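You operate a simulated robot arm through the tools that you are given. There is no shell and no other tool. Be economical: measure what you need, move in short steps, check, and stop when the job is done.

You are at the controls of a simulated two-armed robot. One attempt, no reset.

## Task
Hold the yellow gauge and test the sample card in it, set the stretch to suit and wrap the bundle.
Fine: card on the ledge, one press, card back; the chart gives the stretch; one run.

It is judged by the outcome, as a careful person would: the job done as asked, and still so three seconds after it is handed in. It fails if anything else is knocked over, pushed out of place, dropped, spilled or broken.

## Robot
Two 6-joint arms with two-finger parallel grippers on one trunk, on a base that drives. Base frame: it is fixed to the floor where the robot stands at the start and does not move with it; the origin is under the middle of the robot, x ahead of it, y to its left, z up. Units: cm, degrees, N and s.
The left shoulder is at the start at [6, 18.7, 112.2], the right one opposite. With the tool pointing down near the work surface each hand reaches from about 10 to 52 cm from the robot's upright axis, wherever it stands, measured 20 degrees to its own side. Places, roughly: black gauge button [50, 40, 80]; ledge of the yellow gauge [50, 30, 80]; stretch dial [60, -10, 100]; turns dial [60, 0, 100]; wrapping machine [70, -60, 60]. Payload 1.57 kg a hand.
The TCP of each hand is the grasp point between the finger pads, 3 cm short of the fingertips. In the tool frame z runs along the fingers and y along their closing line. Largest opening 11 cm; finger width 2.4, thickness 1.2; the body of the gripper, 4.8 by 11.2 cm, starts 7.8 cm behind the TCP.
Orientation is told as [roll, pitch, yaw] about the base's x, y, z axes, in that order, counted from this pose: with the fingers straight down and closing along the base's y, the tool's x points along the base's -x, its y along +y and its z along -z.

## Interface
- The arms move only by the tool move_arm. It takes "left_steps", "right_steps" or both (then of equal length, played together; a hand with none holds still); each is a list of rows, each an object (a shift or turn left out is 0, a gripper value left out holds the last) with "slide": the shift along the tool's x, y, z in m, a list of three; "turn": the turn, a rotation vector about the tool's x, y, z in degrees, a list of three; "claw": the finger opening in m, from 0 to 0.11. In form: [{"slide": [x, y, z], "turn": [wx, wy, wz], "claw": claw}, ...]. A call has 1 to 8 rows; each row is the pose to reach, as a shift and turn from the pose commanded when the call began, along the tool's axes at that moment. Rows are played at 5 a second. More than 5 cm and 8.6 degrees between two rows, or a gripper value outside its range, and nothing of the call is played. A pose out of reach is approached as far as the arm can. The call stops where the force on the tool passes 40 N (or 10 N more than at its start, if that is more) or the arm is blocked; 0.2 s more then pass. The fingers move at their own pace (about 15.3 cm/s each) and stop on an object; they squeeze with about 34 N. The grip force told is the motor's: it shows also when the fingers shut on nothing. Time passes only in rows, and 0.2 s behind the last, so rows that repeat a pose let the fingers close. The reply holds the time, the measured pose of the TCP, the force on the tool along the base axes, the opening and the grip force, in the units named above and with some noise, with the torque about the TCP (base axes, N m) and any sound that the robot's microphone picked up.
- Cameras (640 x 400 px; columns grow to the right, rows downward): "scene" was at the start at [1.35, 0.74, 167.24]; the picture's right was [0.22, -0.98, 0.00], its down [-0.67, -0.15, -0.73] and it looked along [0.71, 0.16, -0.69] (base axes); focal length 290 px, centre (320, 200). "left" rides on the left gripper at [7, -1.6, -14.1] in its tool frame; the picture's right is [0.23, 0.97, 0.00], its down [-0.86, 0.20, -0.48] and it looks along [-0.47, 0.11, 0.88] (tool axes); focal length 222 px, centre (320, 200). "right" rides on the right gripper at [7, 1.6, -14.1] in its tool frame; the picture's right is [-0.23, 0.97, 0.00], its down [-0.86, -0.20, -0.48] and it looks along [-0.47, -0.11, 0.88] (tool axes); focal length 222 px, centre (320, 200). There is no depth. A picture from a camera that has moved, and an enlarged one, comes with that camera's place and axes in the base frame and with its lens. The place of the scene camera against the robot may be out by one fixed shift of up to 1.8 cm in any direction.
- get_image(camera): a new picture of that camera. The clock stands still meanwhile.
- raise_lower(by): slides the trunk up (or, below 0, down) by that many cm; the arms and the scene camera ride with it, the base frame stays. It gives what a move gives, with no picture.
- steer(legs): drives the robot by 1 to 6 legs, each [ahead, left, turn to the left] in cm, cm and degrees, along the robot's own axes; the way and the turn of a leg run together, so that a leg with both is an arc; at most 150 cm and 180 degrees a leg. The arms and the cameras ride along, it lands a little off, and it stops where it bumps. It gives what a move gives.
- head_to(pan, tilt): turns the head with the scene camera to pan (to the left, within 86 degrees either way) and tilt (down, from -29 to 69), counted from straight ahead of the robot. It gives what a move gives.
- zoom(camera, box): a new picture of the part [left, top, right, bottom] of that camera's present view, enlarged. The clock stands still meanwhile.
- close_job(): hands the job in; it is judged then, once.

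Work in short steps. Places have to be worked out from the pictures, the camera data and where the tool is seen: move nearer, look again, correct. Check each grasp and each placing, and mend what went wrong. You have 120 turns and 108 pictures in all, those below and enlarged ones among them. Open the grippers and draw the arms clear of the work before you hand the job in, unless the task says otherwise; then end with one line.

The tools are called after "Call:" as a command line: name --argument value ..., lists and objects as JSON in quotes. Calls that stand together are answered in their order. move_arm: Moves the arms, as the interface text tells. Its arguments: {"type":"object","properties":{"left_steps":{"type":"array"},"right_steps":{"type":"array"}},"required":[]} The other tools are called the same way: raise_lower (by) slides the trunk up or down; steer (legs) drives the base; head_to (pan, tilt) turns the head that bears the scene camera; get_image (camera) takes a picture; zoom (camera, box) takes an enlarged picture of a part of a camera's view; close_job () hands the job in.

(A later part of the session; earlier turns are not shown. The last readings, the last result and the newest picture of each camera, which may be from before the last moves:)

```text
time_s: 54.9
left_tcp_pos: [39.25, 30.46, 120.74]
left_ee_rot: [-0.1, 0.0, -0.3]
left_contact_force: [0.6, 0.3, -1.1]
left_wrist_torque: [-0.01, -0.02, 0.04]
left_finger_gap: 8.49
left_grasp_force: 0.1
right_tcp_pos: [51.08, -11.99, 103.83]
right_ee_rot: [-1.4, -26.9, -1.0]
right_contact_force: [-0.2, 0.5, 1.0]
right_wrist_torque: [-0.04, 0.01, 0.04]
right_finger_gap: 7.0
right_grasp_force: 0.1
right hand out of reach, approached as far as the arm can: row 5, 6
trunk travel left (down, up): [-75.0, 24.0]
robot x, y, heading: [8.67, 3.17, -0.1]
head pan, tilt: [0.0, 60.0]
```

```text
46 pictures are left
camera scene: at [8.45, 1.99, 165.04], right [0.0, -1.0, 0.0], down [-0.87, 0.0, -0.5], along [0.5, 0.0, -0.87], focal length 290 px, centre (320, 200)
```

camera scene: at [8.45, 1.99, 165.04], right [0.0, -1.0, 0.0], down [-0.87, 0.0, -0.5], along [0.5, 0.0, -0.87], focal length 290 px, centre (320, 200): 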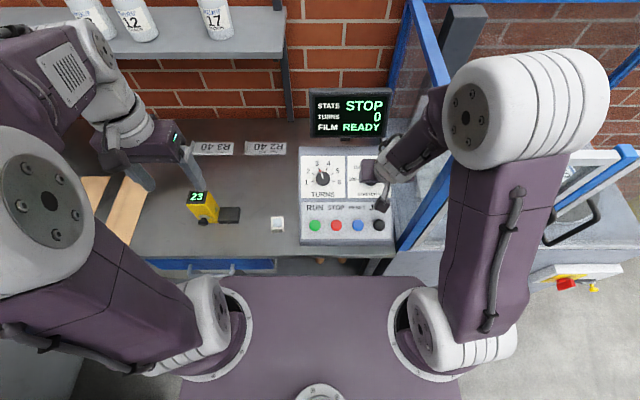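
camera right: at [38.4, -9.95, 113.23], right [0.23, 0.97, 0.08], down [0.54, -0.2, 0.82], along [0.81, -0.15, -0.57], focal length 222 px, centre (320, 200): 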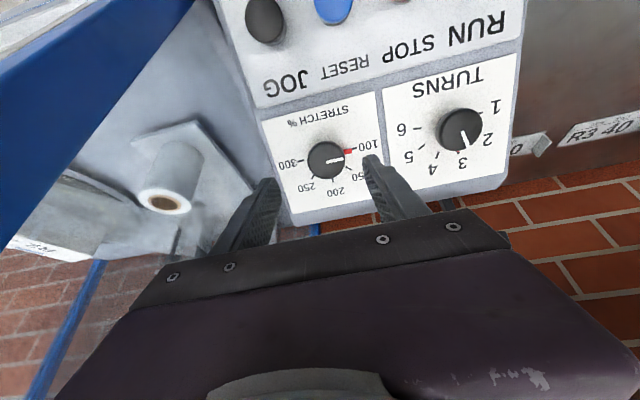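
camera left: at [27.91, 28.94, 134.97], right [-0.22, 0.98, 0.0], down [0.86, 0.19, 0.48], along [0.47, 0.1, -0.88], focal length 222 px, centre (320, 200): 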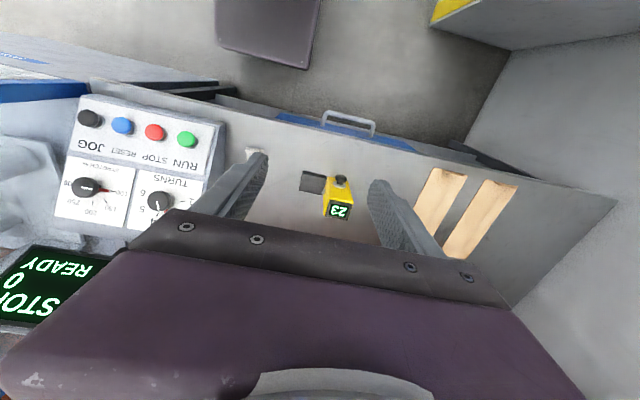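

The arm stopped slightly short of the commanded pose. The elbow is strongly folded, so I suspect it is too close. I'll test with a small advance along the tool axis.

Call:
move_arm --right_steps '[{"slide": [0, 0, 0.01]}, {"slide": [0, 0, 0.02]}]'

```text
time_s: 55.5
left_tcp_pos: [39.25, 30.33, 120.77]
left_ee_rot: [0.0, 0.1, -0.3]
left_contact_force: [0.2, -1.1, 0.0]
left_wrist_torque: [0.03, -0.01, 0.0]
left_finger_gap: 8.49
left_grasp_force: 0.2
right_tcp_pos: [52.34, -12.15, 102.03]
right_ee_rot: [0.2, -28.0, -0.4]
right_contact_force: [0.2, -0.2, -0.5]
right_wrist_torque: [-0.01, 0.01, 0.01]
right_finger_gap: 6.97
right_grasp_force: 0.0
right hand out of reach, approached as far as the arm can: row 1
trunk travel left (down, up): [-75.0, 24.0]
robot x, y, heading: [8.59, 3.1, -0.3]
head pan, tilt: [0.0, 60.0]
```

It's now in reach, so it was too close. I'll drive back 5 cm for margin, then bring the hand forward and rotate to +50° about the knob axis.

Call:
steer --legs '[[-5, 0, 0]]'

Call:
move_arm --right_steps '[{"slide": [-0.022, 0, 0.012], "turn": [0, 0, 8.3]}, {"slide": [-0.044, 0, 0.0235], "turn": [0, 0, 16.6]}, {"slide": [-0.044, 0, 0.0235], "turn": [0, 0, 25]}, {"slide": [-0.044, 0, 0.0235], "turn": [0, 0, 33.4]}, {"slide": [-0.044, 0, 0.0235], "turn": [0, 0, 41.7]}, {"slide": [-0.044, 0, 0.0235], "turn": [0, 0, 50]}, {"slide": [-0.044, 0, 0.0235], "turn": [0, 0, 50]}]'

Call:
get_image --camera "right"

```text
time_s: 56.5
left_tcp_pos: [34.71, 30.3, 120.73]
left_ee_rot: [0.0, 0.4, -0.2]
left_contact_force: [0.8, -0.6, 0.0]
left_wrist_torque: [-0.04, 0.04, 0.03]
left_finger_gap: 8.5
left_grasp_force: 0.1
right_tcp_pos: [47.51, -12.09, 101.81]
right_ee_rot: [0.0, -27.9, -0.4]
right_contact_force: [0.0, -0.4, 0.5]
right_wrist_torque: [0.0, 0.06, 0.01]
right_finger_gap: 7.03
right_grasp_force: 0.2
trunk travel left (down, up): [-75.0, 24.0]
robot x, y, heading: [3.26, 2.9, -0.3]
head pan, tilt: [0.0, 60.0]
```

```text
time_s: 58.1
left_tcp_pos: [34.15, 30.34, 120.81]
left_ee_rot: [0.0, -0.1, -0.3]
left_contact_force: [0.0, -0.1, 0.0]
left_wrist_torque: [0.0, 0.01, 0.03]
left_finger_gap: 8.5
left_grasp_force: 0.1
right_tcp_pos: [52.33, -12.01, 102.25]
right_ee_rot: [22.0, -17.4, -53.8]
right_contact_force: [0.3, -0.4, -0.7]
right_wrist_torque: [-0.02, -0.03, 0.02]
right_finger_gap: 7.0
right_grasp_force: 0.1
trunk travel left (down, up): [-75.0, 24.0]
robot x, y, heading: [3.31, 3.02, -0.5]
head pan, tilt: [0.0, 60.0]
```

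```text
45 pictures are left
camera right: at [42.71, -5.74, 113.26], right [0.79, 0.45, 0.42], down [0.12, -0.78, 0.61], along [0.6, -0.43, -0.68], focal length 222 px, centre (320, 200)
```

right: 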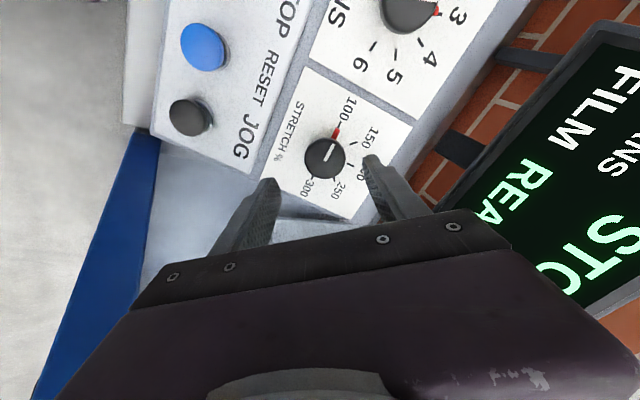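

The tool axis agrees with the knob centre within about 0.2 cm. I'll advance 5 cm along the axis and look.

Call:
move_arm --right_steps '[{"slide": [0, 0, 0.025], "claw": 0.065}, {"slide": [0, 0, 0.05]}]'

Call:
zoom --camera "right" --box '[220, 80, 440, 225]'

```text
time_s: 58.7
left_tcp_pos: [34.29, 30.41, 120.78]
left_ee_rot: [-0.1, 0.2, -0.3]
left_contact_force: [0.8, 0.3, 0.4]
left_wrist_torque: [0.03, 0.04, 0.01]
left_finger_gap: 8.5
left_grasp_force: 0.0
right_tcp_pos: [54.57, -11.61, 98.84]
right_ee_rot: [20.9, -16.1, -53.2]
right_contact_force: [0.7, 0.4, 0.1]
right_wrist_torque: [-0.01, -0.01, 0.0]
right_finger_gap: 6.52
right_grasp_force: 0.1
right hand out of reach, approached as far as the arm can: row 1, 2
trunk travel left (down, up): [-75.0, 24.0]
robot x, y, heading: [3.51, 2.89, -0.2]
head pan, tilt: [0.0, 60.0]
```

```text
2.76 times, centred on (330, 152) of right
camera zoom: at [45.3, -5.4, 110.23], right [0.8, 0.45, 0.4], down [0.14, -0.79, 0.6], along [0.58, -0.42, -0.7], focal length 613 px, centre (292, 331)
```

zoom: 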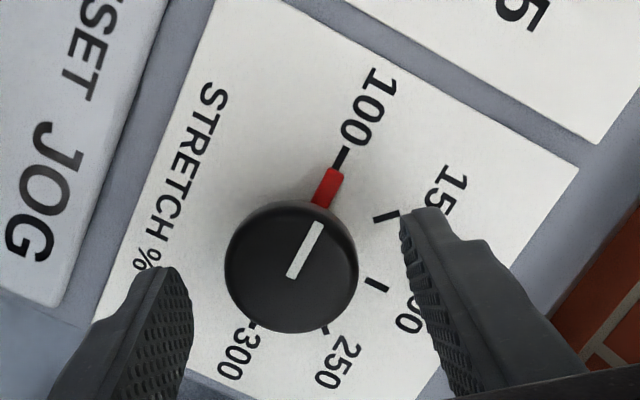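

Now it's too far, so I need the base at x≈6.5. I'll retreat along the axis, drive ahead 3 cm and come back in.

Call:
move_arm --right_steps '[{"slide": [0, 0, -0.03]}, {"slide": [0, 0, -0.06]}]'

Call:
steer --legs '[[3.2, 0, 0]]'

```text
time_s: 59.3
left_tcp_pos: [34.03, 30.36, 120.82]
left_ee_rot: [-0.1, -0.1, -0.3]
left_contact_force: [-0.7, -0.2, -0.3]
left_wrist_torque: [0.01, -0.06, -0.02]
left_finger_gap: 8.5
left_grasp_force: 0.1
right_tcp_pos: [51.64, -12.24, 103.05]
right_ee_rot: [22.5, -17.6, -53.9]
right_contact_force: [0.5, 0.0, 0.3]
right_wrist_torque: [0.03, -0.03, -0.02]
right_finger_gap: 6.49
right_grasp_force: 0.1
right hand out of reach, approached as far as the arm can: row 1
trunk travel left (down, up): [-75.0, 24.0]
robot x, y, heading: [3.0, 2.94, -0.4]
head pan, tilt: [0.0, 60.0]
```

```text
time_s: 60.1
left_tcp_pos: [36.72, 30.26, 121.02]
left_ee_rot: [0.0, -0.3, -0.3]
left_contact_force: [-0.6, 0.4, 0.1]
left_wrist_torque: [0.01, -0.03, -0.03]
left_finger_gap: 8.5
left_grasp_force: 0.1
right_tcp_pos: [54.31, -12.23, 103.22]
right_ee_rot: [22.8, -17.8, -54.0]
right_contact_force: [-1.3, 0.4, 0.2]
right_wrist_torque: [-0.02, -0.02, -0.04]
right_finger_gap: 6.48
right_grasp_force: 0.0
trunk travel left (down, up): [-75.0, 24.0]
robot x, y, heading: [6.74, 3.33, -0.3]
head pan, tilt: [0.0, 60.0]
```

Base at x≈6.7. I'll correct the lateral offset first, then advance to the grip depth, 2 cm below the knob top.

Call:
move_arm --right_steps '[{"slide": [0.0167, -0.0145, 0.0]}, {"slide": [0.0167, -0.0145, 0.03]}, {"slide": [0.0167, -0.0145, 0.05]}]'

Call:
zoom --camera "right" --box '[220, 80, 440, 225]'

```text
time_s: 60.9
left_tcp_pos: [37.43, 30.38, 120.8]
left_ee_rot: [0.0, 0.1, -0.4]
left_contact_force: [0.4, -0.5, -0.5]
left_wrist_torque: [-0.03, 0.03, 0.01]
left_finger_gap: 8.49
left_grasp_force: 0.0
right_tcp_pos: [56.47, -9.52, 100.1]
right_ee_rot: [21.5, -17.4, -53.7]
right_contact_force: [0.4, 0.8, 0.4]
right_wrist_torque: [-0.02, 0.0, -0.01]
right_finger_gap: 6.5
right_grasp_force: 0.0
right hand out of reach, approached as far as the arm can: row 1, 2, 3
trunk travel left (down, up): [-75.0, 24.0]
robot x, y, heading: [6.12, 3.2, -0.4]
head pan, tilt: [0.0, 60.0]
```

```text
2.76 times, centred on (330, 152) of right
camera zoom: at [47.0, -3.15, 111.13], right [0.8, 0.45, 0.41], down [0.13, -0.78, 0.61], along [0.59, -0.43, -0.68], focal length 613 px, centre (292, 331)
```

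zoom: 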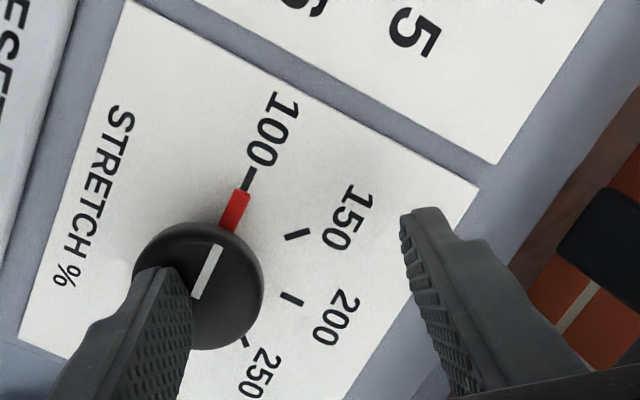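

The arm is at a wrist limit here. At the gauge, with the hand further below the shoulder, the same tilt worked, so I'll raise the trunk 14 cm and come down again.

Call:
raise_lower --by 14

Call:
move_arm --right_steps '[{"slide": [0, 0, 0]}]'

```text
time_s: 62.6
left_tcp_pos: [37.25, 30.35, 134.93]
left_ee_rot: [0.0, 0.0, -0.3]
left_contact_force: [0.4, -0.6, -0.7]
left_wrist_torque: [-0.01, -0.02, -0.01]
left_finger_gap: 8.48
left_grasp_force: 0.0
right_tcp_pos: [56.3, -9.61, 114.18]
right_ee_rot: [21.6, -17.4, -53.6]
right_contact_force: [-0.3, -0.4, -0.7]
right_wrist_torque: [-0.02, 0.01, -0.01]
right_finger_gap: 6.48
right_grasp_force: 0.1
trunk travel left (down, up): [-89.0, 10.0]
robot x, y, heading: [5.91, 3.31, -0.3]
head pan, tilt: [0.0, 60.0]
```

```text
time_s: 63.0
left_tcp_pos: [37.21, 30.39, 134.77]
left_ee_rot: [0.0, 0.0, -0.3]
left_contact_force: [-0.3, -0.2, 0.4]
left_wrist_torque: [0.02, -0.02, 0.01]
left_finger_gap: 8.49
left_grasp_force: 0.1
right_tcp_pos: [56.28, -9.56, 114.13]
right_ee_rot: [21.5, -17.4, -53.7]
right_contact_force: [0.8, 0.7, 0.0]
right_wrist_torque: [0.03, -0.02, -0.03]
right_finger_gap: 6.48
right_grasp_force: 0.1
trunk travel left (down, up): [-89.0, 10.0]
robot x, y, heading: [6.85, 2.97, -0.5]
head pan, tilt: [0.0, 60.0]
```

Next I'll move down to the staging point on the knob axis.

Call:
move_arm --right_steps '[{"slide": [0.0135, -0.0283, 0.0278]}, {"slide": [0.027, -0.0566, 0.0557]}, {"slide": [0.0405, -0.0849, 0.0835]}, {"slide": [0.0405, -0.0849, 0.0835]}]'

```text
time_s: 64.0
left_tcp_pos: [37.41, 30.25, 134.73]
left_ee_rot: [-0.1, 0.1, -0.2]
left_contact_force: [-0.5, -0.7, 0.4]
left_wrist_torque: [-0.03, 0.02, 0.0]
left_finger_gap: 8.5
left_grasp_force: 0.1
right_tcp_pos: [54.11, -4.95, 111.67]
right_ee_rot: [19.4, -17.0, -53.2]
right_contact_force: [-0.2, 1.1, 0.4]
right_wrist_torque: [-0.01, 0.0, 0.04]
right_finger_gap: 6.51
right_grasp_force: 0.1
right hand out of reach, approached as far as the arm can: row 1, 2, 3, 4
trunk travel left (down, up): [-89.0, 10.0]
robot x, y, heading: [6.38, 3.15, -0.4]
head pan, tilt: [0.0, 60.0]
```

That was worse, so the wrist limit comes from the +50° rotation. The red pointer lies flat at plate level, so if I grip only the upper part of the knob any finger angle works. I'll rotate back to about 0°.

Call:
move_arm --right_steps '[{"turn": [0, 0, -8.4]}, {"turn": [0, 0, -16.8]}, {"turn": [0, 0, -25.2]}, {"turn": [0, 0, -33.5]}, {"turn": [0, 0, -41.8]}, {"turn": [0, 0, -50]}]'

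```text
time_s: 65.2
left_tcp_pos: [36.84, 31.35, 134.62]
left_ee_rot: [-0.3, -0.1, -0.2]
left_contact_force: [-0.4, 0.0, -0.2]
left_wrist_torque: [-0.07, -0.06, 0.02]
left_finger_gap: 8.52
left_grasp_force: 0.1
right_tcp_pos: [53.82, -15.85, 105.66]
right_ee_rot: [5.7, -17.8, -26.6]
right_contact_force: [-0.3, 0.0, 1.0]
right_wrist_torque: [-0.04, -0.03, -0.04]
right_finger_gap: 6.49
right_grasp_force: 0.0
right hand out of reach, approached as far as the arm can: row 1, 2, 3, 4, 5
trunk travel left (down, up): [-89.0, 10.0]
robot x, y, heading: [6.38, 3.49, -0.1]
head pan, tilt: [0.0, 60.0]
stopped in row 5 (right hand): the force on the tool passed its limit at 162 N (the readings are from after the stop); the commanded pose is now the measured one
```

The arm swung and hit something at 162 N. I'll look before doing anything else.

Call:
get_image --camera "scene"

Call:
get_image --camera "right"

```text
42 pictures are left
camera scene: at [5.9, 3.27, 179.03], right [0.0, -1.0, 0.01], down [-0.86, 0.0, -0.5], along [0.5, -0.01, -0.86], focal length 290 px, centre (320, 200)
```

scene: 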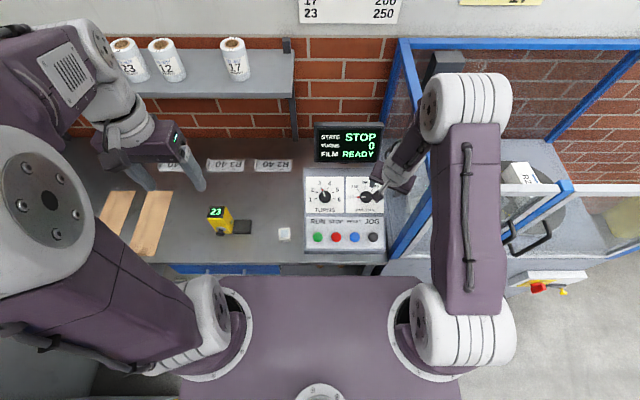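

```text
41 pictures are left
camera right: at [43.85, -10.91, 117.1], right [0.6, 0.78, 0.16], down [0.49, -0.52, 0.7], along [0.63, -0.34, -0.7], focal length 222 px, centre (320, 200)
```

right: 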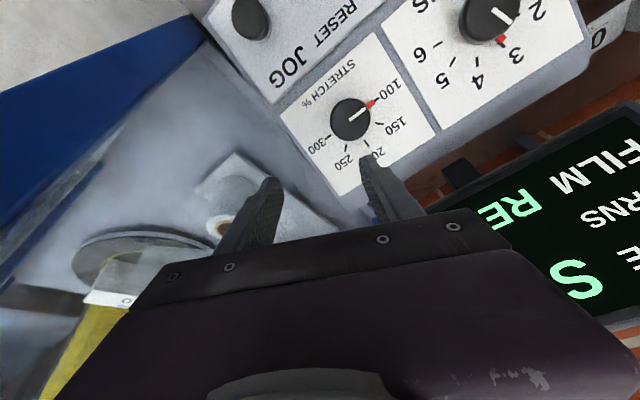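

I hit the fence frame with the wrist. Nothing looks displaced, and the chart confirms 23 → 250. The right arm is cramped by the fence, so I'll use the left hand for the dial. First I'll ease the right hand up and away.

Call:
move_arm --right_steps '[{"slide": [0.0045, 0.0134, -0.021]}, {"slide": [0.009, 0.0267, -0.0425]}]'

```text
time_s: 65.8
left_tcp_pos: [36.75, 30.93, 134.65]
left_ee_rot: [-0.4, -0.1, -0.2]
left_contact_force: [-0.4, 0.5, 0.0]
left_wrist_torque: [-0.1, 0.0, 0.03]
left_finger_gap: 8.53
left_grasp_force: 0.1
right_tcp_pos: [52.71, -13.11, 109.76]
right_ee_rot: [5.7, -17.8, -26.4]
right_contact_force: [-0.2, 0.5, 0.8]
right_wrist_torque: [-0.05, -0.01, -0.04]
right_finger_gap: 6.49
right_grasp_force: 0.0
trunk travel left (down, up): [-89.0, 10.0]
robot x, y, heading: [6.78, 2.94, -0.2]
head pan, tilt: [0.0, 60.0]
```

Free. Now raising and pulling the right hand back.

Call:
move_arm --right_steps '[{"slide": [0.005, 0.001, -0.045], "turn": [0, 3, 0]}, {"slide": [0.009, 0.002, -0.09], "turn": [0, 6, 0]}, {"slide": [0.014, 0.003, -0.136], "turn": [0, 9, 0]}, {"slide": [0.018, 0.004, -0.181], "turn": [0, 12, 0]}, {"slide": [0.023, 0.005, -0.226], "turn": [0, 15, 0]}, {"slide": [0.027, 0.006, -0.272], "turn": [0, 17.5, 0]}]'

Call:
get_image --camera "scene"

Call:
get_image --camera "right"

```text
time_s: 67.2
left_tcp_pos: [37.1, 30.43, 134.8]
left_ee_rot: [-0.1, -0.1, -0.1]
left_contact_force: [0.6, 0.4, 0.6]
left_wrist_torque: [-0.03, -0.01, 0.01]
left_finger_gap: 8.51
left_grasp_force: 0.1
right_tcp_pos: [42.38, -10.79, 134.59]
right_ee_rot: [5.7, -0.1, -24.9]
right_contact_force: [-0.2, -0.5, 0.7]
right_wrist_torque: [0.0, -0.01, 0.0]
right_finger_gap: 6.46
right_grasp_force: 0.0
trunk travel left (down, up): [-89.0, 10.0]
robot x, y, heading: [6.42, 3.21, -0.4]
head pan, tilt: [0.0, 60.0]
```

```text
40 pictures are left
camera scene: at [6.26, 2.04, 179.04], right [0.0, -1.0, 0.0], down [-0.87, 0.0, -0.5], along [0.5, 0.0, -0.87], focal length 290 px, centre (320, 200)
```

scene: 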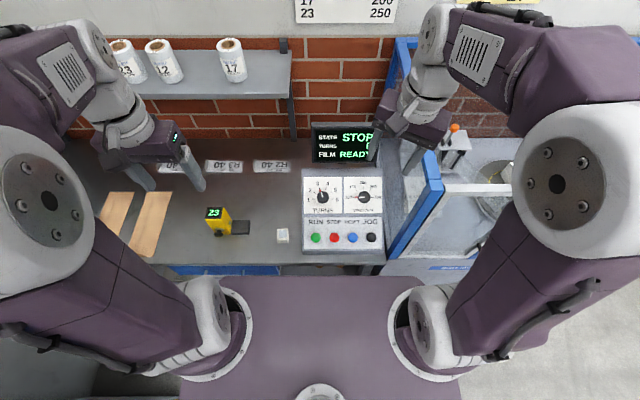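

```text
39 pictures are left
camera right: at [35.97, -7.87, 148.83], right [0.61, 0.78, 0.1], down [0.67, -0.58, 0.46], along [0.41, -0.22, -0.88], focal length 222 px, centre (320, 200)
```

right: 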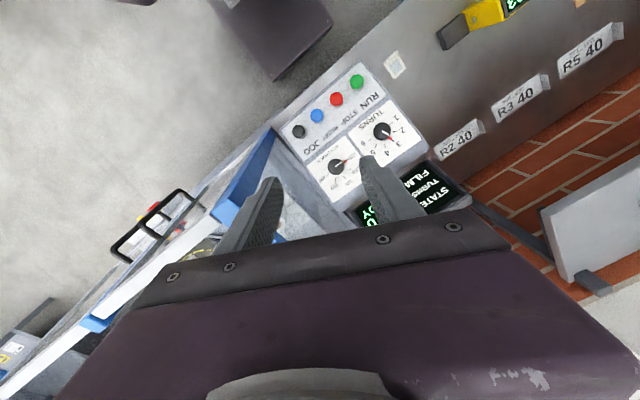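

The right arm is clear and high. I'll drive 21 cm right so the left hand faces the dial.

Call:
steer --legs '[[0, -21, 0]]'

Call:
get_image --camera "left"

```text
time_s: 68.8
left_tcp_pos: [37.03, 10.58, 134.65]
left_ee_rot: [-0.1, 0.0, 0.2]
left_contact_force: [-0.7, 0.0, -0.5]
left_wrist_torque: [-0.07, -0.03, -0.02]
left_finger_gap: 8.51
left_grasp_force: 0.1
right_tcp_pos: [42.52, -30.71, 134.52]
right_ee_rot: [5.4, -0.1, -24.5]
right_contact_force: [0.5, -0.5, 0.4]
right_wrist_torque: [-0.05, 0.01, 0.06]
right_finger_gap: 6.49
right_grasp_force: 0.1
trunk travel left (down, up): [-89.0, 10.0]
robot x, y, heading: [6.49, -17.47, 0.3]
head pan, tilt: [0.0, 60.0]
```

```text
38 pictures are left
camera left: at [30.05, 9.09, 148.89], right [-0.23, 0.97, 0.0], down [0.85, 0.2, 0.48], along [0.47, 0.11, -0.88], focal length 222 px, centre (320, 200)
```

left: 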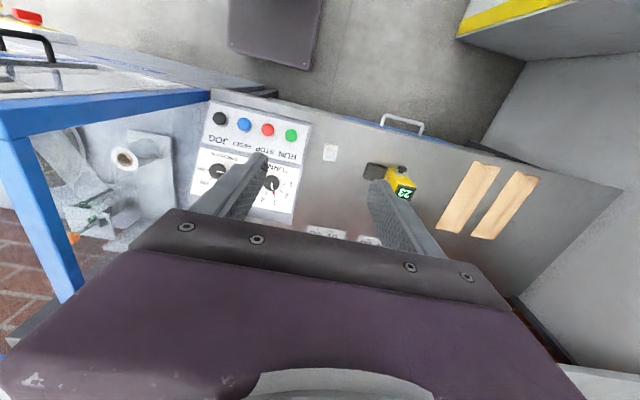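

Moving the left hand toward the knob axis, part one, with partial pitch.

Call:
move_arm --left_steps '[{"slide": [-0.013, -0.0375, 0.02], "turn": [0, -2.5, 0], "claw": 0.065}, {"slide": [-0.027, -0.075, 0.04], "turn": [0, -5, 0]}, {"slide": [-0.04, -0.1125, 0.06], "turn": [0, -7.5, 0]}, {"slide": [-0.053, -0.15, 0.08], "turn": [0, -10, 0]}, {"slide": [-0.067, -0.1875, 0.1], "turn": [0, -12, 0]}, {"slide": [-0.08, -0.225, 0.12], "turn": [0, -14, 0]}]'

```text
time_s: 70.2
left_tcp_pos: [45.16, -12.55, 122.69]
left_ee_rot: [0.1, -14.0, 0.2]
left_contact_force: [-0.4, -0.2, 0.4]
left_wrist_torque: [0.01, 0.0, 0.02]
left_finger_gap: 6.49
left_grasp_force: 0.1
right_tcp_pos: [42.78, -31.27, 134.44]
right_ee_rot: [5.7, 0.1, -24.6]
right_contact_force: [-0.3, 0.3, 0.0]
right_wrist_torque: [0.03, 0.01, -0.01]
right_finger_gap: 6.48
right_grasp_force: 0.1
trunk travel left (down, up): [-89.0, 10.0]
robot x, y, heading: [6.52, -17.26, 0.4]
head pan, tilt: [0.0, 60.0]
```

Reachable. Part two: down to the staging point with the full −28° pitch.

Call:
move_arm --left_steps '[{"slide": [-0.004, 0.001, 0.0415], "turn": [0, -3, 0]}, {"slide": [-0.007, 0.002, 0.083], "turn": [0, -6, 0]}, {"slide": [-0.011, 0.004, 0.1245], "turn": [0, -9, 0]}, {"slide": [-0.015, 0.005, 0.166], "turn": [0, -12, 0]}, {"slide": [-0.0183, 0.006, 0.2075], "turn": [0, -14, 0]}]'

Call:
get_image --camera "left"

```text
time_s: 71.4
left_tcp_pos: [52.26, -11.89, 103.0]
left_ee_rot: [0.5, -27.7, 0.0]
left_contact_force: [-0.3, 0.2, 0.2]
left_wrist_torque: [0.0, 0.05, -0.02]
left_finger_gap: 6.51
left_grasp_force: 0.1
right_tcp_pos: [42.83, -31.08, 134.45]
right_ee_rot: [5.6, 0.1, -24.4]
right_contact_force: [0.8, 0.2, -0.1]
right_wrist_torque: [0.01, 0.0, 0.0]
right_finger_gap: 6.49
right_grasp_force: 0.0
trunk travel left (down, up): [-89.0, 10.0]
robot x, y, heading: [6.63, -17.36, 0.2]
head pan, tilt: [0.0, 60.0]
```

```text
37 pictures are left
camera left: at [39.5, -13.56, 112.42], right [-0.21, 0.97, -0.1], down [0.53, 0.2, 0.82], along [0.82, 0.12, -0.56], focal length 222 px, centre (320, 200)
```

left: 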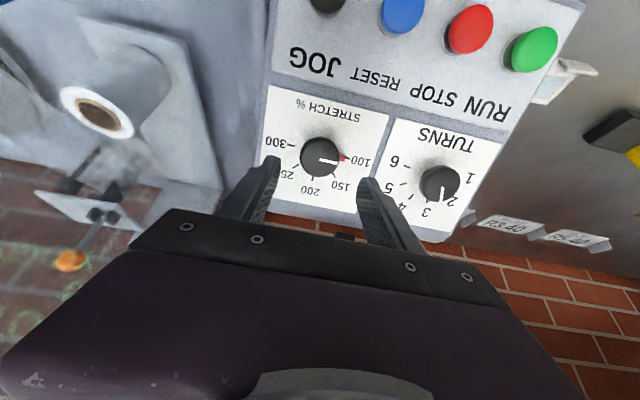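

The view is clean, with the knob at about (56.0, −11.8, 95.8). I'll test rotating −34° at this standoff to see that the wrist allows it.

Call:
move_arm --left_steps '[{"turn": [0, 0, -7]}, {"turn": [0, 0, -14]}, {"turn": [0, 0, -21]}, {"turn": [0, 0, -28]}, {"turn": [0, 0, -34]}]'

```text
time_s: 72.6
left_tcp_pos: [55.9, -13.55, 106.31]
left_ee_rot: [-14.4, -23.7, 36.9]
left_contact_force: [11.2, 30.5, 0.4]
left_wrist_torque: [-3.21, 1.28, -3.21]
left_finger_gap: 6.49
left_grasp_force: 0.1
left hand out of reach, approached as far as the arm can: row 1, 2, 3, 4, 5
right_tcp_pos: [43.14, -30.88, 134.43]
right_ee_rot: [5.5, 0.1, -24.4]
right_contact_force: [0.5, -0.4, -0.2]
right_wrist_torque: [0.1, 0.03, 0.0]
right_finger_gap: 6.53
right_grasp_force: 0.1
trunk travel left (down, up): [-89.0, 10.0]
robot x, y, heading: [6.38, -17.48, 0.7]
head pan, tilt: [0.0, 60.0]
stopped in row 5 (left hand): the force on the tool passed its limit at 96 N (the readings are from after the stop); the commanded pose is now the measured one
```

The wrist can't turn that way and the hand nudged the fence. I'll ease off toward +y and up.

Call:
move_arm --left_steps '[{"slide": [-0.0035, 0.013, -0.0075]}, {"slide": [-0.0068, 0.026, -0.015]}]'

Call:
get_image --camera "scene"

```text
time_s: 73.2
left_tcp_pos: [54.89, -12.15, 108.16]
left_ee_rot: [-14.3, -23.6, 37.0]
left_contact_force: [-0.9, -0.7, 0.5]
left_wrist_torque: [-0.04, -0.01, -0.02]
left_finger_gap: 6.52
left_grasp_force: 0.0
left hand out of reach, approached as far as the arm can: row 1, 2
right_tcp_pos: [42.62, -30.98, 134.44]
right_ee_rot: [5.8, 0.0, -24.5]
right_contact_force: [0.6, 0.3, 1.2]
right_wrist_torque: [0.02, 0.0, 0.01]
right_finger_gap: 6.51
right_grasp_force: 0.2
trunk travel left (down, up): [-89.0, 10.0]
robot x, y, heading: [6.86, -17.44, 0.0]
head pan, tilt: [0.0, 60.0]
```

```text
36 pictures are left
camera scene: at [6.44, -18.41, 179.04], right [0.0, -1.0, 0.0], down [-0.87, 0.0, -0.5], along [0.5, 0.0, -0.87], focal length 290 px, centre (320, 200)
```

scene: 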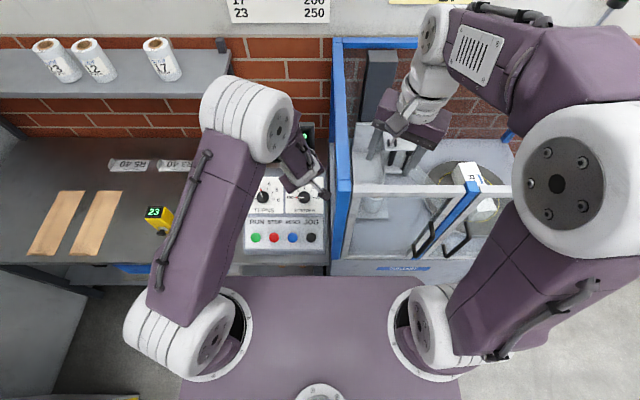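

Now I'll rotate back +36° while backing 2 cm along the axis.

Call:
move_arm --left_steps '[{"slide": [0, 0, -0.01], "turn": [0, 0, 8]}, {"slide": [0, 0, -0.02], "turn": [0, 0, 16]}, {"slide": [0, 0, -0.02], "turn": [0, 0, 24]}, {"slide": [0, 0, -0.02], "turn": [0, 0, 32]}, {"slide": [0, 0, -0.02], "turn": [0, 0, 34]}]'

```text
time_s: 74.4
left_tcp_pos: [53.76, -12.16, 110.1]
left_ee_rot: [2.1, -27.6, -0.7]
left_contact_force: [-0.1, 0.8, -0.7]
left_wrist_torque: [-0.01, -0.01, -0.01]
left_finger_gap: 6.51
left_grasp_force: 0.1
right_tcp_pos: [42.54, -31.02, 134.56]
right_ee_rot: [5.7, 0.1, -24.5]
right_contact_force: [0.9, 0.1, -0.4]
right_wrist_torque: [-0.05, -0.03, -0.03]
right_finger_gap: 6.5
right_grasp_force: 0.1
trunk travel left (down, up): [-89.0, 10.0]
robot x, y, heading: [6.63, -17.38, 0.1]
head pan, tilt: [0.0, 60.0]
```

At zero rotation again. I'll test the clockwise direction here, well above the panel.

Call:
move_arm --left_steps '[{"turn": [0, 0, 8.4]}, {"turn": [0, 0, 16.8]}, {"turn": [0, 0, 25.2]}, {"turn": [0, 0, 33.6]}, {"turn": [0, 0, 42]}, {"turn": [0, 0, 50.4]}, {"turn": [0, 0, 58.8]}, {"turn": [0, 0, 67.2]}]'

```text
time_s: 76.2
left_tcp_pos: [53.92, -12.18, 110.0]
left_ee_rot: [26.4, -8.7, -69.4]
left_contact_force: [0.2, -0.6, 0.2]
left_wrist_torque: [0.01, 0.04, -0.02]
left_finger_gap: 6.5
left_grasp_force: 0.0
right_tcp_pos: [42.66, -30.99, 134.39]
right_ee_rot: [5.7, -0.2, -24.5]
right_contact_force: [-0.4, -0.1, 0.5]
right_wrist_torque: [-0.02, -0.01, 0.03]
right_finger_gap: 6.49
right_grasp_force: 0.1
trunk travel left (down, up): [-89.0, 10.0]
robot x, y, heading: [6.4, -17.34, 0.5]
head pan, tilt: [0.0, 60.0]
```

Fully reachable. I'll test the remaining 67° as well, so one grip could do it.

Call:
move_arm --left_steps '[{"turn": [0, 0, 8.4]}, {"turn": [0, 0, 16.8]}, {"turn": [0, 0, 25.2]}, {"turn": [0, 0, 33.6]}, {"turn": [0, 0, 42]}, {"turn": [0, 0, 50.4]}, {"turn": [0, 0, 58.8]}, {"turn": [0, 0, 67.2]}]'

```text
time_s: 78.0
left_tcp_pos: [53.9, -12.12, 109.99]
left_ee_rot: [19.3, 20.3, -131.1]
left_contact_force: [0.2, -0.1, -1.0]
left_wrist_torque: [0.0, 0.02, -0.02]
left_finger_gap: 6.5
left_grasp_force: 0.0
right_tcp_pos: [42.59, -31.02, 134.57]
right_ee_rot: [5.7, 0.0, -24.5]
right_contact_force: [0.5, -0.4, 0.6]
right_wrist_torque: [0.02, 0.0, 0.01]
right_finger_gap: 6.5
right_grasp_force: 0.0
trunk travel left (down, up): [-89.0, 10.0]
robot x, y, heading: [6.66, -17.18, 0.4]
head pan, tilt: [0.0, 60.0]
```

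The whole 135° sweep is available. I'll rotate back to 0.

Call:
move_arm --left_steps '[{"turn": [0, 0, -8.4]}, {"turn": [0, 0, -16.8]}, {"turn": [0, 0, -25.2]}, {"turn": [0, 0, -33.6]}, {"turn": [0, 0, -42]}, {"turn": [0, 0, -50.4]}, {"turn": [0, 0, -58.8]}, {"turn": [0, 0, -67.2]}]'

Call:
move_arm --left_steps '[{"turn": [0, 0, -8.4]}, {"turn": [0, 0, -16.8]}, {"turn": [0, 0, -25.2]}, {"turn": [0, 0, -33.6]}, {"turn": [0, 0, -42]}, {"turn": [0, 0, -50.4]}, {"turn": [0, 0, -58.8]}, {"turn": [0, 0, -66.2]}]'

```text
time_s: 79.8
left_tcp_pos: [53.85, -12.06, 109.95]
left_ee_rot: [26.4, -8.6, -69.1]
left_contact_force: [-0.4, 0.2, 0.2]
left_wrist_torque: [-0.02, -0.02, 0.02]
left_finger_gap: 6.51
left_grasp_force: 0.0
right_tcp_pos: [42.73, -30.99, 134.54]
right_ee_rot: [5.6, 0.0, -24.5]
right_contact_force: [0.3, 0.0, 0.1]
right_wrist_torque: [0.04, 0.05, 0.0]
right_finger_gap: 6.5
right_grasp_force: 0.1
trunk travel left (down, up): [-89.0, 10.0]
robot x, y, heading: [5.99, -16.95, -0.1]
head pan, tilt: [0.0, 60.0]
```

```text
time_s: 81.6
left_tcp_pos: [53.92, -12.23, 109.99]
left_ee_rot: [2.6, -27.5, -1.5]
left_contact_force: [-0.5, 0.0, -0.4]
left_wrist_torque: [0.0, 0.01, 0.01]
left_finger_gap: 6.49
left_grasp_force: 0.1
right_tcp_pos: [42.73, -31.01, 134.56]
right_ee_rot: [5.6, 0.0, -24.4]
right_contact_force: [-0.2, -0.2, -0.4]
right_wrist_torque: [0.02, -0.03, -0.04]
right_finger_gap: 6.49
right_grasp_force: 0.2
trunk travel left (down, up): [-89.0, 10.0]
robot x, y, heading: [6.38, -17.33, 0.2]
head pan, tilt: [0.0, 60.0]
```

Next I'll move onto the knob axis at about 5 cm standoff, fixing the 2.6° roll.

Call:
move_arm --left_steps '[{"slide": [0.024, 0.002, 0.043], "turn": [1.3, 0, 0]}, {"slide": [0.0478, 0.004, 0.0856], "turn": [2.6, 0, 0]}]'

Call:
zoom --camera "left" --box '[220, 80, 440, 225]'

```text
time_s: 82.2
left_tcp_pos: [54.05, -11.38, 100.47]
left_ee_rot: [0.4, -27.2, -1.8]
left_contact_force: [0.6, -0.2, -0.6]
left_wrist_torque: [-0.01, -0.02, 0.01]
left_finger_gap: 6.51
left_grasp_force: 0.1
right_tcp_pos: [42.66, -30.94, 134.51]
right_ee_rot: [5.6, 0.0, -24.3]
right_contact_force: [0.0, 0.0, -0.8]
right_wrist_torque: [0.02, 0.02, -0.02]
right_finger_gap: 6.51
right_grasp_force: 0.0
trunk travel left (down, up): [-89.0, 10.0]
robot x, y, heading: [6.77, -17.31, 0.4]
head pan, tilt: [0.0, 60.0]
```

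```text
2.76 times, centred on (330, 152) of left
camera zoom: at [41.25, -12.63, 109.82], right [-0.18, 0.98, -0.1], down [0.55, 0.18, 0.82], along [0.82, 0.09, -0.57], focal length 613 px, centre (292, 331)
```

zoom: 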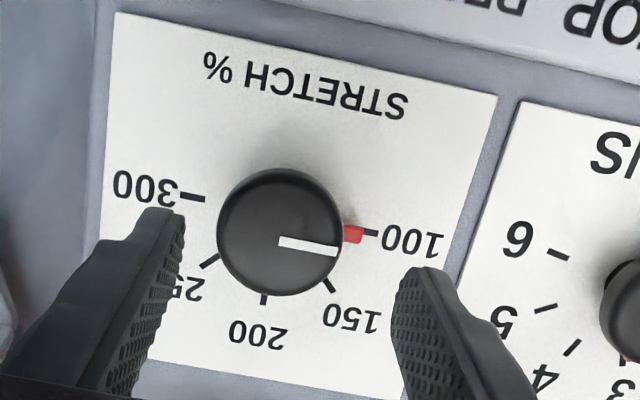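

The axis is good except for 0.4 cm in y. I'll correct that and advance 3.7 cm, so the fingertips are 1.5 cm below the knob top.

Call:
move_arm --left_steps '[{"slide": [0, -0.004, 0.015]}, {"slide": [0, -0.004, 0.027]}, {"slide": [0, -0.004, 0.037]}]'

Call:
zoom --camera "left" --box '[220, 80, 440, 225]'

```text
time_s: 83.0
left_tcp_pos: [55.31, -11.78, 96.99]
left_ee_rot: [0.2, -27.5, -1.8]
left_contact_force: [-0.4, -0.5, -0.6]
left_wrist_torque: [-0.02, 0.01, 0.07]
left_finger_gap: 6.53
left_grasp_force: 0.1
right_tcp_pos: [42.55, -31.03, 134.56]
right_ee_rot: [5.7, 0.1, -24.4]
right_contact_force: [-0.4, 0.5, -0.6]
right_wrist_torque: [-0.02, -0.02, 0.02]
right_finger_gap: 6.49
right_grasp_force: 0.1
trunk travel left (down, up): [-89.0, 10.0]
robot x, y, heading: [6.66, -17.36, 0.1]
head pan, tilt: [0.0, 60.0]
```

```text
2.76 times, centred on (330, 152) of left
camera zoom: at [42.55, -13.02, 106.41], right [-0.17, 0.98, -0.1], down [0.54, 0.18, 0.82], along [0.82, 0.09, -0.56], focal length 613 px, centre (292, 331)
```

zoom: 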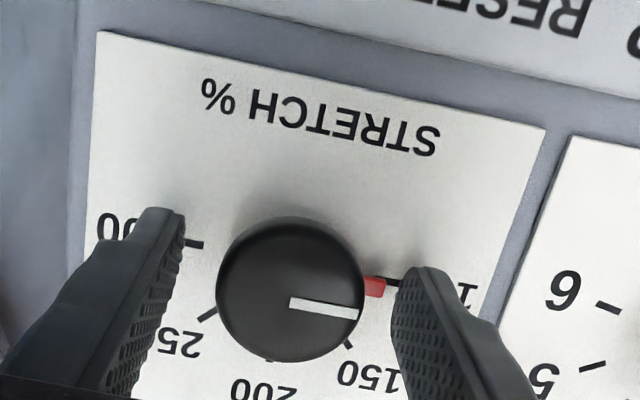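

The knob sits centred between the fingers with the tips above the pointer. I'll close.

Call:
move_arm --left_steps '[{"claw": 0.03}, {"claw": 0.0}, {"claw": 0.0}, {"claw": 0.0}]'

Call:
zoom --camera "left" --box '[220, 80, 440, 225]'

```text
time_s: 84.0
left_tcp_pos: [55.24, -11.81, 97.08]
left_ee_rot: [0.3, -27.6, -1.8]
left_contact_force: [-1.1, -0.4, 1.1]
left_wrist_torque: [-0.06, -0.12, -0.05]
left_finger_gap: 4.14
left_grasp_force: 45.4
right_tcp_pos: [42.53, -31.1, 134.46]
right_ee_rot: [5.7, -0.1, -24.4]
right_contact_force: [-0.9, -0.6, 0.4]
right_wrist_torque: [-0.03, 0.0, 0.01]
right_finger_gap: 6.51
right_grasp_force: 0.3
trunk travel left (down, up): [-89.0, 10.0]
robot x, y, heading: [6.63, -17.63, 0.3]
head pan, tilt: [0.0, 60.0]
```

```text
2.76 times, centred on (330, 152) of left
camera zoom: at [42.53, -13.04, 106.42], right [-0.17, 0.98, -0.1], down [0.54, 0.18, 0.82], along [0.82, 0.09, -0.56], focal length 613 px, centre (292, 331)
```

zoom: 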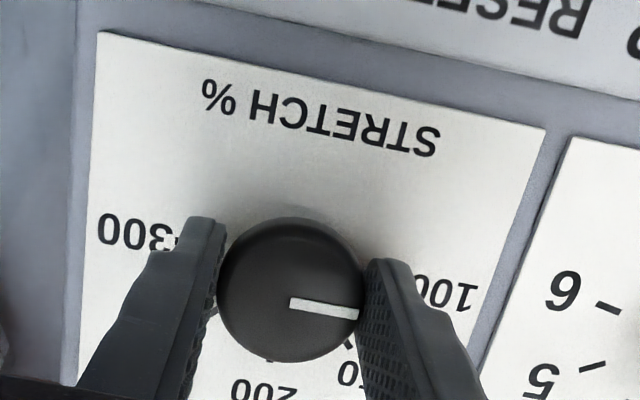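

Gripped (4.14 cm) with little side load. I'll turn clockwise 67°.

Call:
move_arm --left_steps '[{"turn": [0, 0, 8.4]}, {"turn": [0, 0, 16.8]}, {"turn": [0, 0, 25.2]}, {"turn": [0, 0, 33.6]}, {"turn": [0, 0, 42]}, {"turn": [0, 0, 50.4]}, {"turn": [0, 0, 58.8]}, {"turn": [0, 0, 67.2]}]'

Call:
zoom --camera "left" --box '[220, 80, 440, 225]'

```text
time_s: 85.8
left_tcp_pos: [55.33, -11.71, 97.07]
left_ee_rot: [26.0, -10.6, -71.3]
left_contact_force: [10.8, 17.0, 27.2]
left_wrist_torque: [0.95, 0.03, 0.63]
left_finger_gap: 4.12
left_grasp_force: 44.7
right_tcp_pos: [42.53, -30.68, 134.52]
right_ee_rot: [5.5, -0.1, -24.4]
right_contact_force: [-0.5, 0.2, 0.7]
right_wrist_torque: [-0.01, -0.01, 0.03]
right_finger_gap: 6.52
right_grasp_force: 0.1
trunk travel left (down, up): [-89.0, 10.0]
robot x, y, heading: [6.65, -17.32, 0.5]
head pan, tilt: [0.0, 60.0]
```

```text
2.76 times, centred on (330, 152) of left
camera zoom: at [45.26, -5.4, 107.61], right [0.73, 0.57, 0.38], down [0.21, -0.72, 0.67], along [0.65, -0.41, -0.64], focal length 613 px, centre (292, 331)
```

zoom: 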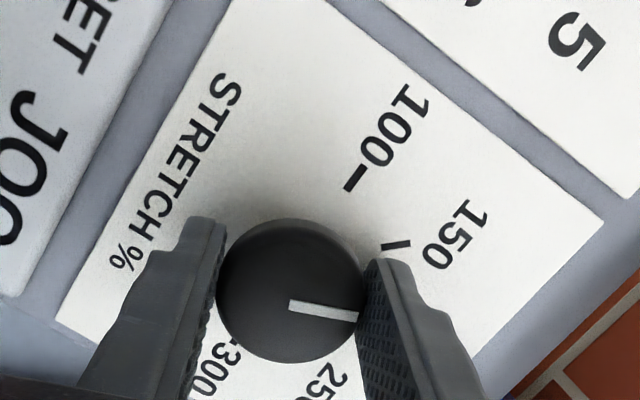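

The knob follows and points between 150 and 200, but side load has built up to about 34 N. I'll open and re-close here to shed it.

Call:
move_arm --left_steps '[{"claw": 0.055}, {"claw": 0.055}]'

Call:
zoom --camera "left" --box '[220, 80, 440, 225]'

```text
time_s: 86.4
left_tcp_pos: [55.19, -11.77, 96.92]
left_ee_rot: [25.6, -10.3, -71.3]
left_contact_force: [0.1, 0.0, -0.5]
left_wrist_torque: [0.0, 0.02, 0.0]
left_finger_gap: 5.46
left_grasp_force: 0.1
right_tcp_pos: [42.51, -30.98, 134.55]
right_ee_rot: [5.6, -0.1, -24.6]
right_contact_force: [-0.6, -0.5, -1.0]
right_wrist_torque: [0.04, 0.0, 0.03]
right_finger_gap: 6.51
right_grasp_force: 0.1
trunk travel left (down, up): [-89.0, 10.0]
robot x, y, heading: [6.14, -17.03, 0.4]
head pan, tilt: [0.0, 60.0]
```

```text
2.76 times, centred on (330, 152) of left
camera zoom: at [45.12, -5.6, 107.48], right [0.74, 0.56, 0.37], down [0.21, -0.72, 0.66], along [0.64, -0.41, -0.65], focal length 613 px, centre (292, 331)
```

zoom: 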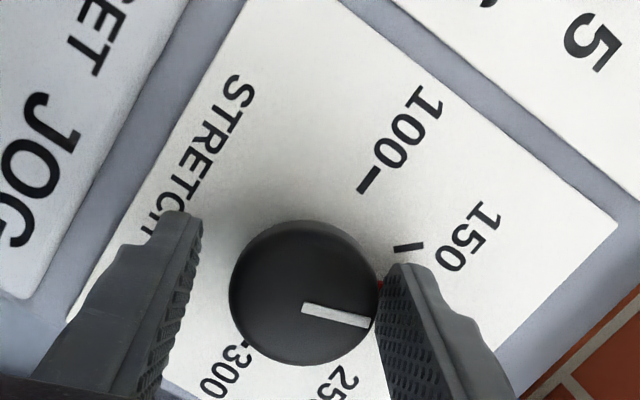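

The knob is about 0.5 cm toward the right finger. I'll shift along tool y and re-grip.

Call:
move_arm --left_steps '[{"slide": [0, 0.005, 0]}, {"slide": [0, 0.005, 0], "claw": 0.03}, {"slide": [0, 0.005, 0], "claw": 0.0}, {"slide": [0, 0.005, 0], "claw": 0.0}]'

Call:
move_arm --left_steps '[{"turn": [0, 0, 8.4]}, {"turn": [0, 0, 16.8]}, {"turn": [0, 0, 25.2]}, {"turn": [0, 0, 33.6]}]'

```text
time_s: 87.4
left_tcp_pos: [55.51, -11.67, 97.03]
left_ee_rot: [25.4, -10.3, -71.4]
left_contact_force: [-9.4, -6.0, -14.3]
left_wrist_torque: [-0.43, 0.29, -0.31]
left_finger_gap: 4.13
left_grasp_force: 45.1
right_tcp_pos: [42.58, -31.15, 134.47]
right_ee_rot: [5.7, 0.0, -24.6]
right_contact_force: [0.1, 0.5, 0.8]
right_wrist_torque: [0.0, 0.02, 0.04]
right_finger_gap: 6.52
right_grasp_force: 0.2
trunk travel left (down, up): [-89.0, 10.0]
robot x, y, heading: [6.45, -17.57, 0.2]
head pan, tilt: [0.0, 60.0]
```

```text
time_s: 88.4
left_tcp_pos: [55.71, -11.63, 97.01]
left_ee_rot: [26.8, 5.1, -101.5]
left_contact_force: [-7.3, -5.9, -21.8]
left_wrist_torque: [0.78, 0.12, 0.5]
left_finger_gap: 4.13
left_grasp_force: 44.8
right_tcp_pos: [42.84, -31.15, 134.45]
right_ee_rot: [5.7, 0.0, -24.4]
right_contact_force: [0.2, 0.1, 0.3]
right_wrist_torque: [0.0, 0.01, 0.01]
right_finger_gap: 6.49
right_grasp_force: 0.0
trunk travel left (down, up): [-89.0, 10.0]
robot x, y, heading: [6.87, -17.52, 0.4]
head pan, tilt: [0.0, 60.0]
```

Following well with force at 24 N. I'll continue 34° more.

Call:
move_arm --left_steps '[{"turn": [0, 0, 8.4]}, {"turn": [0, 0, 16.8]}, {"turn": [0, 0, 25.2]}, {"turn": [0, 0, 33.6]}]'

Call:
zoom --camera "left" --box '[220, 80, 440, 225]'

```text
time_s: 89.4
left_tcp_pos: [55.57, -11.7, 97.22]
left_ee_rot: [20.3, 19.0, -132.8]
left_contact_force: [-10.7, -6.8, -18.5]
left_wrist_torque: [0.45, 0.18, 0.27]
left_finger_gap: 4.14
left_grasp_force: 45.0
right_tcp_pos: [42.51, -31.16, 134.68]
right_ee_rot: [5.7, 0.0, -24.5]
right_contact_force: [0.6, 0.4, -0.1]
right_wrist_torque: [0.02, 0.0, 0.01]
right_finger_gap: 6.51
right_grasp_force: 0.1
trunk travel left (down, up): [-89.0, 10.0]
robot x, y, heading: [6.78, -17.81, 0.2]
head pan, tilt: [0.0, 60.0]
```

```text
2.76 times, centred on (330, 152) of left
camera zoom: at [52.59, -5.42, 111.48], right [0.74, -0.54, 0.39], down [-0.65, -0.73, 0.21], along [0.17, -0.41, -0.89], focal length 613 px, centre (292, 331)
```

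zoom: 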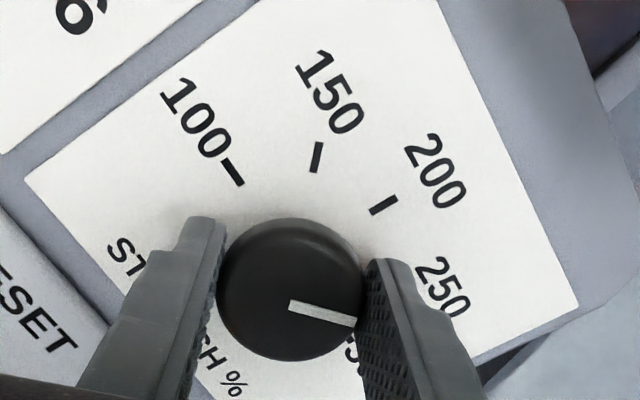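

It appears to point at 250. I'll open and withdraw along the axis to check.

Call:
move_arm --left_steps '[{"claw": 0.065}, {"claw": 0.065}, {"slide": [0, 0, -0.03], "claw": 0.07}, {"slide": [0, 0, -0.06]}]'

Call:
zoom --camera "left" --box '[220, 60, 440, 225]'

```text
time_s: 90.4
left_tcp_pos: [53.0, -11.46, 102.58]
left_ee_rot: [20.5, 18.9, -132.7]
left_contact_force: [-0.1, -0.2, -0.4]
left_wrist_torque: [0.02, 0.01, 0.0]
left_finger_gap: 7.0
left_grasp_force: 0.2
right_tcp_pos: [42.52, -30.99, 134.49]
right_ee_rot: [5.7, -0.1, -24.5]
right_contact_force: [-0.2, -0.5, -0.4]
right_wrist_torque: [0.03, 0.01, 0.02]
right_finger_gap: 6.5
right_grasp_force: 0.1
trunk travel left (down, up): [-89.0, 10.0]
robot x, y, heading: [6.7, -17.38, 0.5]
head pan, tilt: [0.0, 60.0]
```

```text
2.42 times, centred on (330, 142) of left
camera zoom: at [49.99, -5.03, 116.72], right [0.74, -0.54, 0.4], down [-0.65, -0.73, 0.21], along [0.17, -0.41, -0.89], focal length 538 px, centre (296, 339)
```

zoom: 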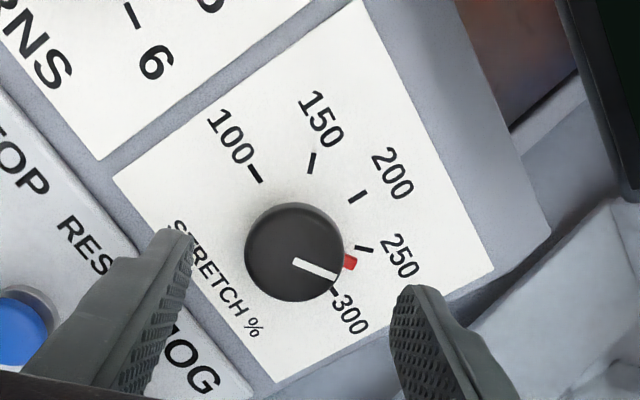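

The pointer looks a little past 250. I'll zoom in for a precise angle.

Call:
zoom --camera "left" --box '[295, 110, 385, 195]'

```text
4.71 times, centred on (340, 152) of left
camera zoom: at [49.99, -5.03, 116.72], right [0.74, -0.54, 0.4], down [-0.65, -0.73, 0.21], along [0.17, -0.41, -0.89], focal length 1045 px, centre (226, 424)
```

zoom: 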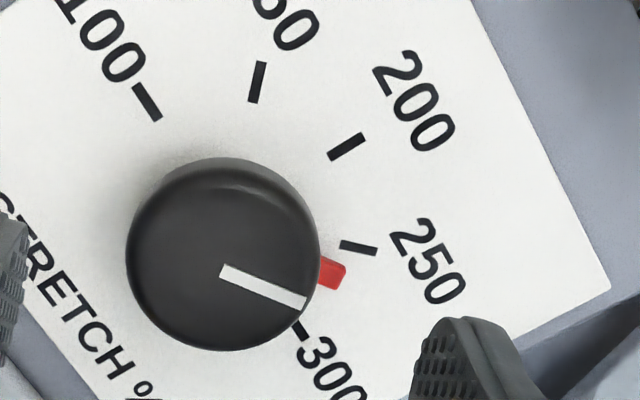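

Comparing tick directions, the pointer is about 9° past 250. I'll re-centre on the axis, re-grip and turn back 9°.

Call:
move_arm --left_steps '[{"slide": [-0.005, -0.001, 0.03], "claw": 0.065}, {"slide": [-0.005, -0.001, 0.062]}, {"slide": [-0.005, -0.001, 0.062]}]'

Call:
zoom --camera "left" --box '[220, 80, 440, 225]'

```text
time_s: 91.2
left_tcp_pos: [55.43, -11.86, 96.66]
left_ee_rot: [20.5, 18.9, -132.7]
left_contact_force: [0.5, 0.0, 0.1]
left_wrist_torque: [0.01, 0.02, 0.0]
left_finger_gap: 6.49
left_grasp_force: 0.1
right_tcp_pos: [42.65, -31.09, 134.47]
right_ee_rot: [5.7, 0.0, -24.4]
right_contact_force: [-1.3, -0.3, 0.6]
right_wrist_torque: [0.03, -0.03, -0.02]
right_finger_gap: 6.51
right_grasp_force: 0.2
trunk travel left (down, up): [-89.0, 10.0]
robot x, y, heading: [6.52, -17.25, 0.4]
head pan, tilt: [0.0, 60.0]
```

```text
2.76 times, centred on (330, 152) of left
camera zoom: at [52.4, -5.53, 111.02], right [0.74, -0.54, 0.4], down [-0.65, -0.73, 0.21], along [0.17, -0.41, -0.89], focal length 613 px, centre (292, 331)
```

zoom: 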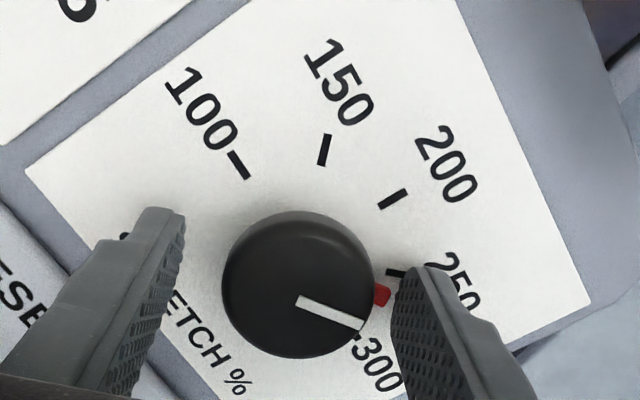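

The knob sits slightly toward the right finger. I'll shift 0.2 cm, close and turn back 9°.

Call:
move_arm --left_steps '[{"slide": [0, 0.002, 0]}, {"slide": [0, 0.002, 0], "claw": 0.0}, {"slide": [0, 0.002, 0], "claw": 0.0}, {"slide": [0, 0.002, 0], "claw": 0.0}, {"slide": [0, 0.002, 0], "turn": [0, 0, -4.5]}, {"slide": [0, 0.002, 0], "turn": [0, 0, -9]}, {"slide": [0, 0.002, 0], "turn": [0, 0, -9]}]'

Call:
move_arm --left_steps '[{"claw": 0.065}, {"claw": 0.065}, {"slide": [0, 0, -0.03], "claw": 0.07}, {"slide": [0, 0, -0.06]}]'

Call:
zoom --camera "left" --box '[295, 110, 385, 195]'

```text
time_s: 92.8
left_tcp_pos: [55.55, -11.9, 96.91]
left_ee_rot: [23.2, 15.5, -123.8]
left_contact_force: [1.2, 2.9, -4.0]
left_wrist_torque: [-0.57, 0.5, -0.28]
left_finger_gap: 4.1
left_grasp_force: 44.9
right_tcp_pos: [42.74, -30.95, 134.51]
right_ee_rot: [5.6, 0.0, -24.5]
right_contact_force: [0.5, 0.8, -0.8]
right_wrist_torque: [0.03, 0.01, -0.02]
right_finger_gap: 6.51
right_grasp_force: 0.1
trunk travel left (down, up): [-89.0, 10.0]
robot x, y, heading: [6.56, -17.68, 0.4]
head pan, tilt: [0.0, 60.0]
```

```text
time_s: 93.8
left_tcp_pos: [52.43, -12.01, 102.17]
left_ee_rot: [23.0, 15.7, -123.8]
left_contact_force: [-0.4, 0.0, -0.1]
left_wrist_torque: [-0.02, -0.03, 0.03]
left_finger_gap: 7.0
left_grasp_force: 0.1
right_tcp_pos: [42.53, -31.07, 134.62]
right_ee_rot: [5.6, -0.1, -24.5]
right_contact_force: [-0.2, -0.2, 0.5]
right_wrist_torque: [-0.01, 0.01, 0.03]
right_finger_gap: 6.5
right_grasp_force: 0.0
trunk travel left (down, up): [-89.0, 10.0]
robot x, y, heading: [6.74, -17.6, 0.4]
head pan, tilt: [0.0, 60.0]
```

```text
4.71 times, centred on (340, 152) of left
camera zoom: at [48.48, -5.08, 115.93], right [0.81, -0.4, 0.43], down [-0.54, -0.8, 0.27], along [0.23, -0.45, -0.86], focal length 1045 px, centre (226, 424)
```

zoom: 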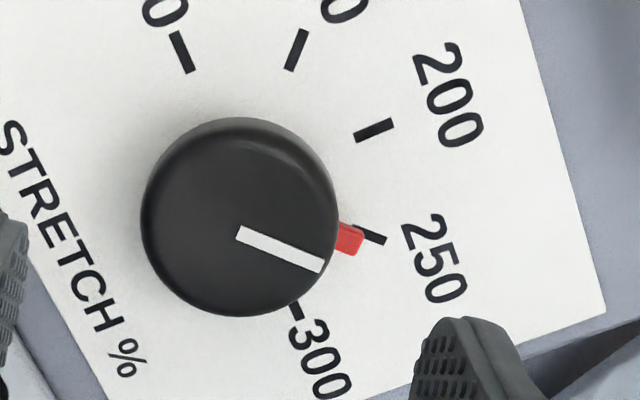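

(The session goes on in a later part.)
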